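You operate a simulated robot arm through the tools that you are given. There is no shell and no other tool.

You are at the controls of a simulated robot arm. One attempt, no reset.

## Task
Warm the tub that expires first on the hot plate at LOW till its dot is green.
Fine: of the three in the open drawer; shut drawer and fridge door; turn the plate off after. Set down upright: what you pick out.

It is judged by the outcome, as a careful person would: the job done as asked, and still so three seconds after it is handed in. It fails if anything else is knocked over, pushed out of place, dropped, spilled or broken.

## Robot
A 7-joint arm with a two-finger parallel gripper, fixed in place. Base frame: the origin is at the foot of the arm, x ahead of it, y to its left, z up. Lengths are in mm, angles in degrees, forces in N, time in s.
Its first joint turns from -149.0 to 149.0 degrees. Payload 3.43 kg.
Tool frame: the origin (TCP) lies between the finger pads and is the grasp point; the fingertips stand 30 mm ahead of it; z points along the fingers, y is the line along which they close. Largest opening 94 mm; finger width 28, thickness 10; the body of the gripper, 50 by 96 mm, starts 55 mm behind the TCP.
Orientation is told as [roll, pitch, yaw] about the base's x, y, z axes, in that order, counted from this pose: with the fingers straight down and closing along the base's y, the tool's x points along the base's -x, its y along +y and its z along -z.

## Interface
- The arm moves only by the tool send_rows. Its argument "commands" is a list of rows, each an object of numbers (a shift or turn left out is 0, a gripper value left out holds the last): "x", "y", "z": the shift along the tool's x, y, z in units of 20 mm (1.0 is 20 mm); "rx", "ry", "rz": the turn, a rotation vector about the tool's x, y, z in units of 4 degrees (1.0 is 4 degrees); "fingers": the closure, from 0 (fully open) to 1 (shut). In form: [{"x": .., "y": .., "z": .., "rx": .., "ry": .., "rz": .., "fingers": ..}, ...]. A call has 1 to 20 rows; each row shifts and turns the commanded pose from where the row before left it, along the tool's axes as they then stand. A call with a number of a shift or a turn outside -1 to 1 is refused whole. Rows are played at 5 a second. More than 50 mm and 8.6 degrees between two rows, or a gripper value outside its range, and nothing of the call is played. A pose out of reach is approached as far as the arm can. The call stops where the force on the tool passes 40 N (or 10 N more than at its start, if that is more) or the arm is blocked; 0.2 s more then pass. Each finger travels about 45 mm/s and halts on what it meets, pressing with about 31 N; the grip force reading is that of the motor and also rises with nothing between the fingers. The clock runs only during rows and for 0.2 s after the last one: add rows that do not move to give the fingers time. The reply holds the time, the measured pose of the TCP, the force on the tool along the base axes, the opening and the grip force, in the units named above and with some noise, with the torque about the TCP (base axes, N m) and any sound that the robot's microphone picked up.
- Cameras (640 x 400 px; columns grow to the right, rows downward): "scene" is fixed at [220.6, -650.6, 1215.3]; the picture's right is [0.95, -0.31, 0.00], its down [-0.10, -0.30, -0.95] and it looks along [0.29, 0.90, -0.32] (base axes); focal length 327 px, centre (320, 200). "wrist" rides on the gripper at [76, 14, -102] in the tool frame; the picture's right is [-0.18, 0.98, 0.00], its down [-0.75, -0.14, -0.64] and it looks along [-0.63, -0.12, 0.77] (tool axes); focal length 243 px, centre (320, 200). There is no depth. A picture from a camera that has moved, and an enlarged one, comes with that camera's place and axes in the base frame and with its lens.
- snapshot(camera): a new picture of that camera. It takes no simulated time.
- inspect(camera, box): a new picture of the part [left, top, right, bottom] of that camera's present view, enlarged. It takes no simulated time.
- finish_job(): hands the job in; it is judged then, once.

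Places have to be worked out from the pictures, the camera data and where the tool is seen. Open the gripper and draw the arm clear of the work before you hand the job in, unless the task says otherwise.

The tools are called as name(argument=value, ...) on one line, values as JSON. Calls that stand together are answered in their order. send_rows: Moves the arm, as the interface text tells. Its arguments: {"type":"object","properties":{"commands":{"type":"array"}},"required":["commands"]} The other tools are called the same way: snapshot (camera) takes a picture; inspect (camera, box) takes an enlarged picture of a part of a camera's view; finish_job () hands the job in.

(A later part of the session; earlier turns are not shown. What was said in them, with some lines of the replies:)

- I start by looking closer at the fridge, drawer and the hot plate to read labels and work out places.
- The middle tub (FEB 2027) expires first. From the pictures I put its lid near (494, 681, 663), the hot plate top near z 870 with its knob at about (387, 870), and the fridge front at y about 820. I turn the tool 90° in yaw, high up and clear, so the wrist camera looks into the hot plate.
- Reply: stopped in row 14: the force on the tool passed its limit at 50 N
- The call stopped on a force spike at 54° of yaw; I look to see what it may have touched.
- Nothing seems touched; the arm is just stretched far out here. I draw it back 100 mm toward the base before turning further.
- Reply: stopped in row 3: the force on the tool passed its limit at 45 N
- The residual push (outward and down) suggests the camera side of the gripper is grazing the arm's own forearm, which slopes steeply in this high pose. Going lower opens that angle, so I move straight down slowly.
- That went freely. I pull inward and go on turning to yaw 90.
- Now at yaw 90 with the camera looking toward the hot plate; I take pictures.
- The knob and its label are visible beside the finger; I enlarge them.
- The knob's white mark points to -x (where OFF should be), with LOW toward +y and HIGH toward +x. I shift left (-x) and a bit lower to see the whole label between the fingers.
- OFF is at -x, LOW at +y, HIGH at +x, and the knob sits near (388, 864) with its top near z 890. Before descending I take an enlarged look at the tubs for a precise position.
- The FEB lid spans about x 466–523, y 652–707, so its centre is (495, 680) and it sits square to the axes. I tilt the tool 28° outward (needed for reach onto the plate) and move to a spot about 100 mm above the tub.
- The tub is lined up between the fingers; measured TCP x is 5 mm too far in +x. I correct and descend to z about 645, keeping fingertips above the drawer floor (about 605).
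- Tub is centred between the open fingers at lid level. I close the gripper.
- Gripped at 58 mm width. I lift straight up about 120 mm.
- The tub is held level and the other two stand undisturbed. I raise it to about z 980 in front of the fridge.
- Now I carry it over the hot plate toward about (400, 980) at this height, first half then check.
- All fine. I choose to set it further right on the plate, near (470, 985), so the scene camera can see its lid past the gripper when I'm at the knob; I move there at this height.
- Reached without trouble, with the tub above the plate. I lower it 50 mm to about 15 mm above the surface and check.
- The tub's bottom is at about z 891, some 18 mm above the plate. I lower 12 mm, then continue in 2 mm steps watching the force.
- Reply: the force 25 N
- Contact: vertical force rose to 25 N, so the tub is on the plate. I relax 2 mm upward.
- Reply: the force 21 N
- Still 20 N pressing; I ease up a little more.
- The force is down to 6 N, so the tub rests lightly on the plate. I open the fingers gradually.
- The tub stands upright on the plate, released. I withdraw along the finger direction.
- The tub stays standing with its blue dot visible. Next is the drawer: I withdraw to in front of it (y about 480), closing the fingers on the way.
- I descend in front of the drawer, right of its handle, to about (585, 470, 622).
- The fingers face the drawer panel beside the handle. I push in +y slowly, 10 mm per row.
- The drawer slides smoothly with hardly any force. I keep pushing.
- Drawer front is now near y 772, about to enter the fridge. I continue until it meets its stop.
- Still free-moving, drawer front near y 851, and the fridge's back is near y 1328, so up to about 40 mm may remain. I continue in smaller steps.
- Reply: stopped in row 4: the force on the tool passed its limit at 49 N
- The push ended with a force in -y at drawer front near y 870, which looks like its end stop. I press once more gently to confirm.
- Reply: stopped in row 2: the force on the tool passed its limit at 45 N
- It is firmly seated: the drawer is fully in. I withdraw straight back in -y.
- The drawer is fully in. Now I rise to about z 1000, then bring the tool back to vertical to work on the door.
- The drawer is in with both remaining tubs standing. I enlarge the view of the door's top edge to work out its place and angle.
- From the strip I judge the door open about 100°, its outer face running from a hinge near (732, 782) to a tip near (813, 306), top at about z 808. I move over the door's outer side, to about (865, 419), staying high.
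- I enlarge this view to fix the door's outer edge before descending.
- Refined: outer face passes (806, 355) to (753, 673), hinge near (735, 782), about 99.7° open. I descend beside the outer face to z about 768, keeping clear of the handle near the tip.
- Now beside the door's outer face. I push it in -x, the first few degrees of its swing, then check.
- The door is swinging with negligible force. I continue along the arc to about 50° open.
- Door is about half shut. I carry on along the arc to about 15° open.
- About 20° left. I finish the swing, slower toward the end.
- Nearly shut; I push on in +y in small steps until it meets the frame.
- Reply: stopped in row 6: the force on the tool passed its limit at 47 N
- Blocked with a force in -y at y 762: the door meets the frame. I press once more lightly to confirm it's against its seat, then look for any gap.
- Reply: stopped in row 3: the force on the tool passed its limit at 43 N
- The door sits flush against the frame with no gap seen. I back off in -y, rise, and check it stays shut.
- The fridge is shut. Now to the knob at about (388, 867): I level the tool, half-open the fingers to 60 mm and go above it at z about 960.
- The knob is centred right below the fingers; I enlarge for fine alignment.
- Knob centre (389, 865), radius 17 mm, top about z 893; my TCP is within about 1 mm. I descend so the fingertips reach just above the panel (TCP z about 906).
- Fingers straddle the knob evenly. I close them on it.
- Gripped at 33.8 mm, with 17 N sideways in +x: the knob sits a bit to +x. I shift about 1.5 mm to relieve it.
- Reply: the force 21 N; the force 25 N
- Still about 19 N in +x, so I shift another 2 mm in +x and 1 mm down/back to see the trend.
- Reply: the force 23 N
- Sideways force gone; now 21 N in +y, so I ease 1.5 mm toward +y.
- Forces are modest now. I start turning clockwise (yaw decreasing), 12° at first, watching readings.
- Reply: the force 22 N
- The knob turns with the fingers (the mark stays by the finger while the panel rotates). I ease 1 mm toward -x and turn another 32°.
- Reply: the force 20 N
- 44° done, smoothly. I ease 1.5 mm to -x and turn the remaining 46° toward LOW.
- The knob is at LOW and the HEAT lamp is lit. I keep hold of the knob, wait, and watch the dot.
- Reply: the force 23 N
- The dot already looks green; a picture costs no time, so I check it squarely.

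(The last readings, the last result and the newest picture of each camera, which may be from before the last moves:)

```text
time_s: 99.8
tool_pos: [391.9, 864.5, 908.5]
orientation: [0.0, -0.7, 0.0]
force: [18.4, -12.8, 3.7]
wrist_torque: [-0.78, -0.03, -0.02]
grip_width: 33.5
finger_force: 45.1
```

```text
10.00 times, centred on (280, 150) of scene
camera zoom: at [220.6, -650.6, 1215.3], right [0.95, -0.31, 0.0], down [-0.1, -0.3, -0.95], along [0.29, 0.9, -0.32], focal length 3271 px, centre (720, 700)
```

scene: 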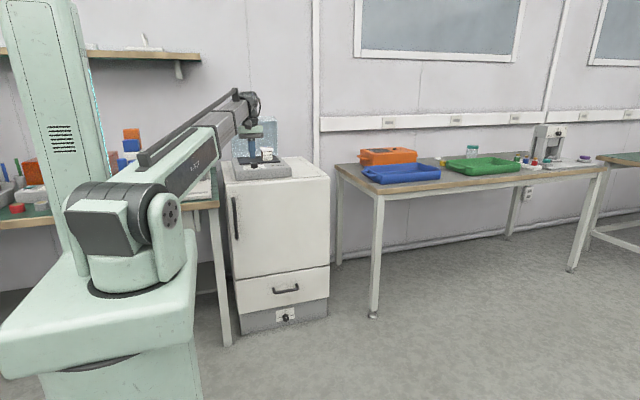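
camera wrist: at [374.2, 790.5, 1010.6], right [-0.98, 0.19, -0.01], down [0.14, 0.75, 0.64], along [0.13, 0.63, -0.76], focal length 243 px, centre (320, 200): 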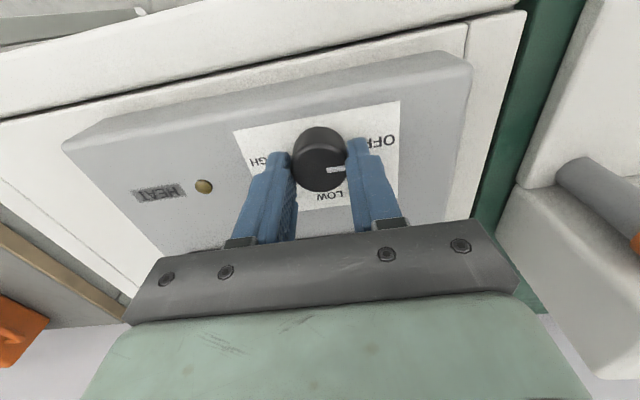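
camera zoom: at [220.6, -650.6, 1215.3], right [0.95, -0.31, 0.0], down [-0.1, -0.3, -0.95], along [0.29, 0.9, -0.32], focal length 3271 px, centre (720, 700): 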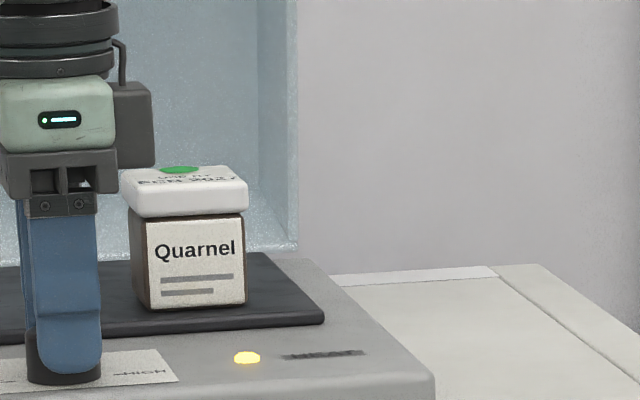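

The dot is green. I turn the knob back counter-clockwise to OFF right away.

send_rows(commands=[{"x": -0.05, "y": -0.025, "rz": -0.75}, {"rz": -1}, {"rz": -1}, {"rz": -1}, {"rz": -1}, {"rz": -1}, {"rz": -1}, {"rz": -1}, {"rz": -1}, {"rz": -1}, {"rz": -1}, {"rz": -1}, {"rz": -1}, {"rz": -1}, {"rz": -1}, {"rz": -1}, {"rz": -1}, {"rz": -1}, {"rz": -1}, {"rz": -1}])

inspect(camera="scene", box=[240, 130, 300, 180])

```text
time_s: 104.0
tool_pos: [389.9, 865.6, 907.7]
orientation: [-0.4, -0.1, 79.1]
force: [-0.7, 5.1, -3.9]
wrist_torque: [1.48, 0.42, 0.01]
grip_width: 33.7
finger_force: 44.6
```

```text
8.00 times, centred on (270, 155) of scene
camera zoom: at [220.6, -650.6, 1215.3], right [0.95, -0.31, 0.0], down [-0.1, -0.3, -0.95], along [0.29, 0.9, -0.32], focal length 2617 px, centre (720, 560)
```

zoom: 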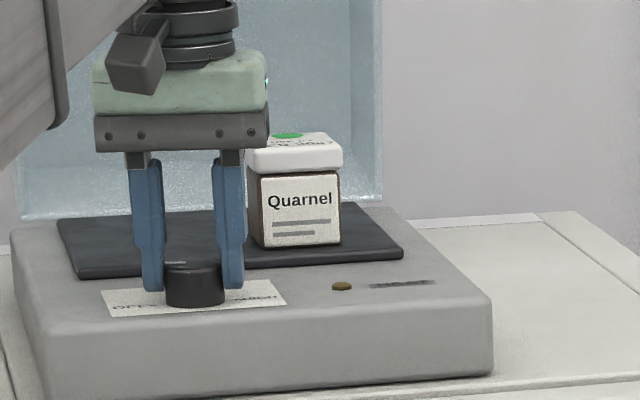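

The HEAT lamp is already off. I finish the last 11° so the mark sits fully at OFF.

send_rows(commands=[{"rz": -1}, {"rz": -1}, {"rz": -0.75}, {}])

inspect(camera="wrist", box=[220, 90, 420, 230])

inspect(camera="scene", box=[240, 130, 300, 180])

```text
time_s: 105.0
tool_pos: [391.1, 866.7, 908.6]
orientation: [-0.4, -0.1, 90.0]
force: [-10.8, 5.8, 12.9]
wrist_torque: [-0.19, 0.84, -0.05]
grip_width: 33.7
finger_force: 45.0
```

```text
2.86 times, centred on (320, 160) of wrist
camera zoom: at [374.8, 790.2, 1010.4], right [-0.98, 0.18, -0.01], down [0.14, 0.75, 0.64], along [0.12, 0.63, -0.76], focal length 693 px, centre (320, 314)
```

zoom: 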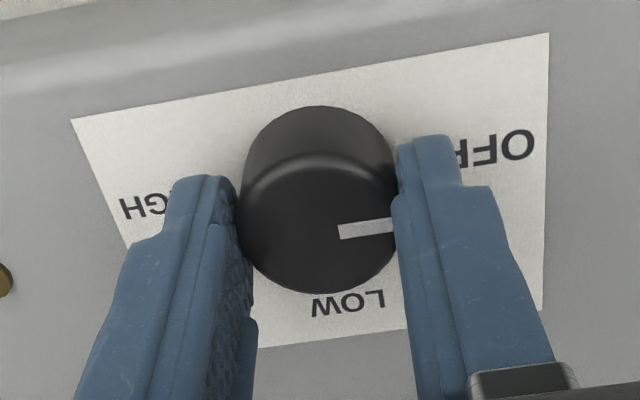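

```text
8.00 times, centred on (270, 155) of scene
camera zoom: at [220.6, -650.6, 1215.3], right [0.95, -0.31, 0.0], down [-0.1, -0.3, -0.95], along [0.29, 0.9, -0.32], focal length 2617 px, centre (720, 560)
```

zoom: 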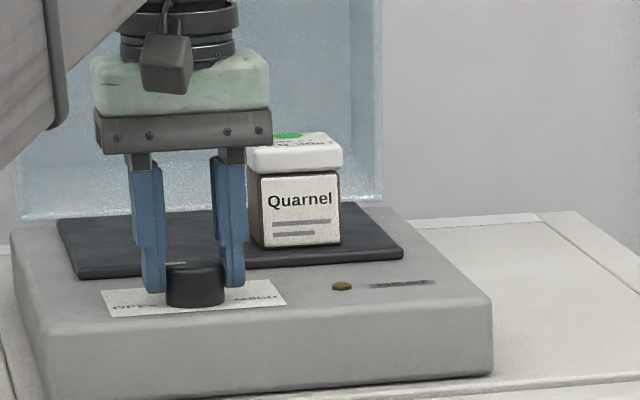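

The mark is back at OFF, lamp dark, dot green. I open the fingers to 60 mm and lift straight up.

send_rows(commands=[{"fingers": 0.6}, {"fingers": 0.5}, {"fingers": 0.36}, {"fingers": 0.36}, {"fingers": 0.36}])

send_rows(commands=[{"z": -0.5}, {"z": -1}, {"z": -1}, {"z": -1}, {"z": -1}, {}])

snapshot(camera="wrist")

inspect(camera="scene", box=[240, 130, 300, 180])

```text
time_s: 106.2
tool_pos: [391.8, 865.0, 907.9]
orientation: [-0.5, -0.1, 89.9]
force: [0.3, -0.3, 0.1]
wrist_torque: [-0.02, -0.03, 0.03]
grip_width: 60.2
finger_force: 0.1
```

```text
time_s: 107.6
tool_pos: [390.3, 865.6, 997.7]
orientation: [-0.3, -0.1, 90.0]
force: [0.8, -0.3, 0.4]
wrist_torque: [0.0, 0.01, 0.01]
grip_width: 60.5
finger_force: 0.0
```

```text
taken
camera wrist: at [374.3, 790.0, 1099.8], right [-0.98, 0.18, -0.01], down [0.14, 0.75, 0.64], along [0.12, 0.63, -0.76], focal length 243 px, centre (320, 200)
```

wrist: 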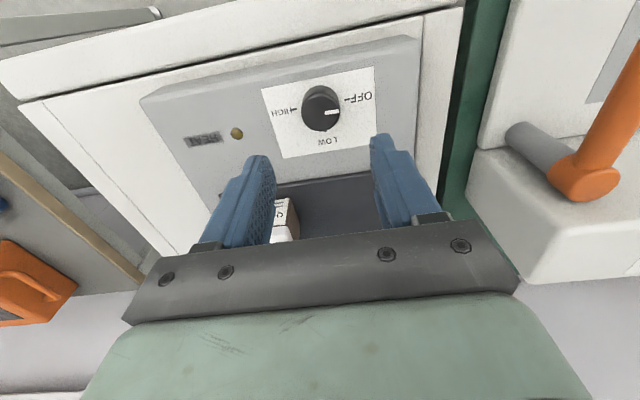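

```text
8.00 times, centred on (270, 155) of scene
camera zoom: at [220.6, -650.6, 1215.3], right [0.95, -0.31, 0.0], down [-0.1, -0.3, -0.95], along [0.29, 0.9, -0.32], focal length 2617 px, centre (720, 560)
```

zoom: 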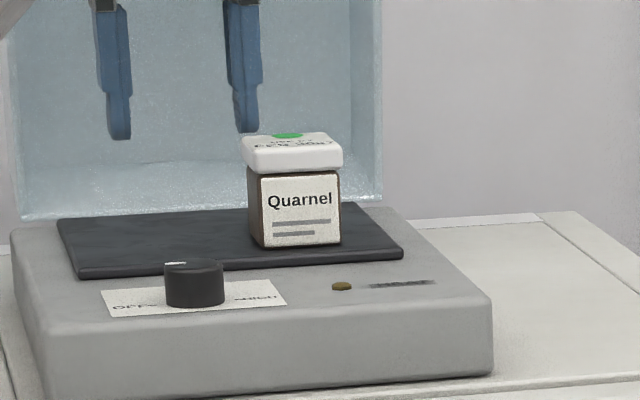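

Plate is off, knob mark at OFF, dot green, tub upright. I draw the arm back clear and open the gripper fully, then recheck everything.

send_rows(commands=[{"x": 0.5}, {"x": 1}, {"x": 1}, {"x": 1}, {"x": 1}, {"x": 1}, {"x": 1}, {"x": 1}, {"x": 1}, {"x": 1, "fingers": 0.2}, {"x": 1, "fingers": 0}, {"x": 1}, {"x": 0.5}, {}, {}])

snapshot(camera="scene")

snapshot(camera="wrist")

inspect(camera="scene", box=[215, 120, 345, 250])

```text
time_s: 110.8
tool_pos: [388.8, 625.2, 997.8]
orientation: [-0.6, -0.1, 90.1]
force: [-0.2, -0.1, -0.4]
wrist_torque: [0.03, 0.04, 0.01]
grip_width: 93.8
finger_force: 0.1
```

```text
taken
```

scene: 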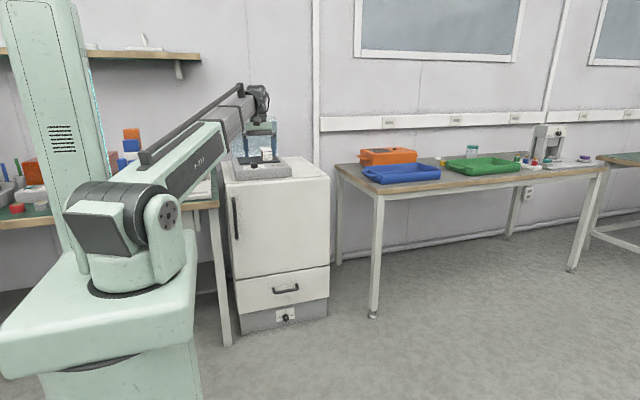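

```text
taken
camera wrist: at [373.9, 549.1, 1099.8], right [-0.98, 0.18, -0.01], down [0.14, 0.75, 0.64], along [0.12, 0.63, -0.76], focal length 243 px, centre (320, 200)
```

wrist: 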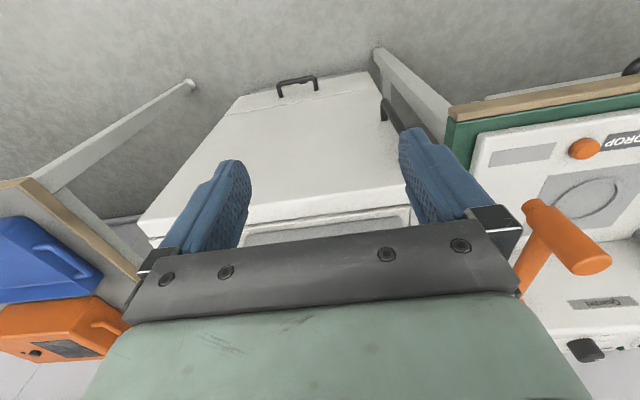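

```text
3.08 times, centred on (280, 185) of scene
camera zoom: at [220.6, -650.6, 1215.3], right [0.95, -0.31, 0.0], down [-0.1, -0.3, -0.95], along [0.29, 0.9, -0.32], focal length 1006 px, centre (443, 246)
```

zoom: 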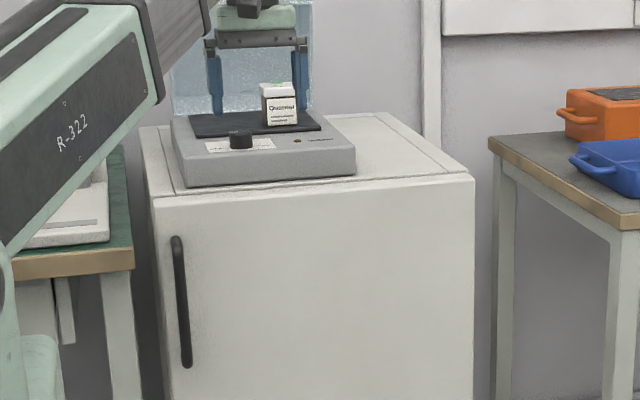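

All looks in order. I check the door seam closely and the dot's colour once more after a few idle seconds.

send_rows(commands=[{}, {}, {}, {}, {}, {}, {}, {}, {}, {}, {}, {}, {}, {}, {}])

inspect(camera="scene", box=[245, 130, 305, 180])

inspect(camera="wrist", box=[130, 170, 420, 260])

inspect(camera="scene", box=[215, 160, 255, 280])

```text
time_s: 114.0
tool_pos: [388.9, 626.1, 996.6]
orientation: [-0.5, -0.2, 90.0]
force: [0.0, -0.7, -0.4]
wrist_torque: [0.03, 0.0, 0.04]
grip_width: 94.1
finger_force: 0.1
```

```text
8.00 times, centred on (275, 155) of scene
camera zoom: at [220.6, -650.6, 1215.3], right [0.95, -0.31, 0.0], down [-0.1, -0.3, -0.95], along [0.29, 0.9, -0.32], focal length 2617 px, centre (680, 560)
```

zoom: 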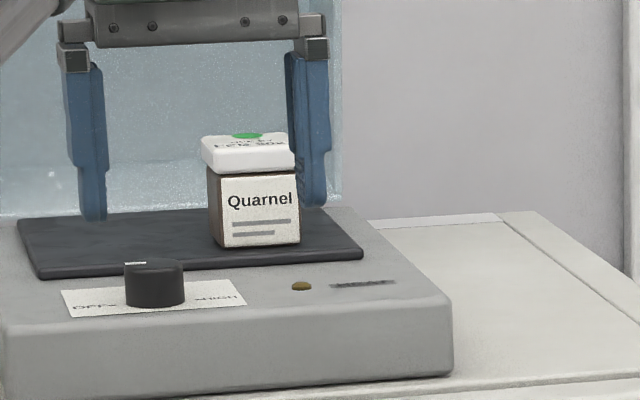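

```text
2.21 times, centred on (275, 215) of wrist
camera zoom: at [373.9, 549.2, 1099.8], right [-0.98, 0.18, -0.01], down [0.14, 0.75, 0.64], along [0.12, 0.63, -0.76], focal length 535 px, centre (419, 167)
```

zoom: 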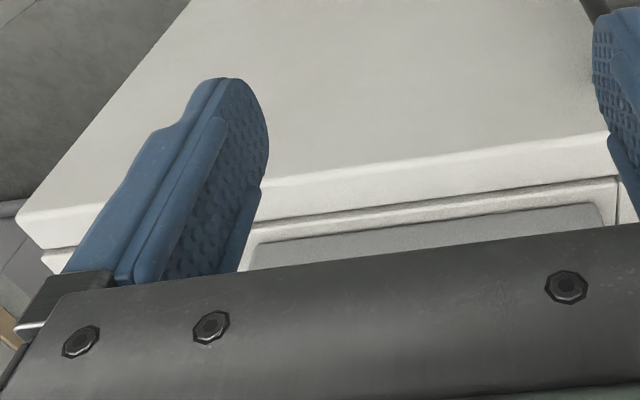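

```text
3.33 times, centred on (235, 220) of scene
camera zoom: at [220.6, -650.6, 1215.3], right [0.95, -0.31, 0.0], down [-0.1, -0.3, -0.95], along [0.29, 0.9, -0.32], focal length 1090 px, centre (603, 133)
```

zoom: 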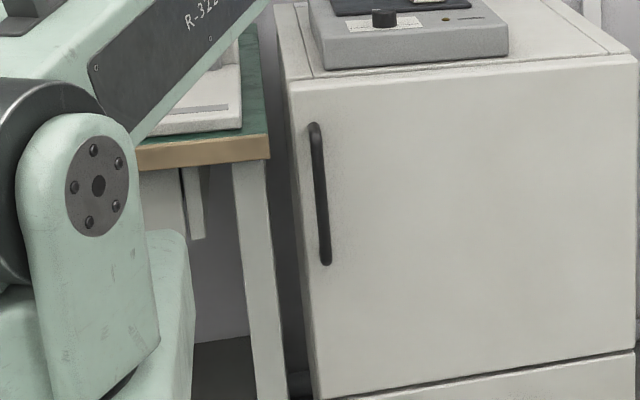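

The dot stays green, the plate is off with its lamp dark, and the tub is upright. The drawer and fridge door are shut, and the gripper is open and clear, so I hand the job in.

finish_job()

```text
The job is handed in.
```

The FEB 2027 tub, the earliest date of the three in the drawer, was warmed on the hot plate at LOW until its dot turned green. The job is handed in.

- **Tub:** it stands upright on the plate. The dot was still green about 14 seconds after I first saw it turn.
- **Plate:** the knob is back at OFF and the HEAT lamp is dark.
- **Fridge:** the drawer is pushed in to its stop and the door is shut against the frame. The other two tubs were still standing when I last saw them, before the door closed.
- **Arm:** the gripper is open and drawn back clear of the work.

Early on, two moves stopped on force spikes in free air, most likely the wrist camera touching the arm's own forearm. Nothing in the room looked touched or moved.
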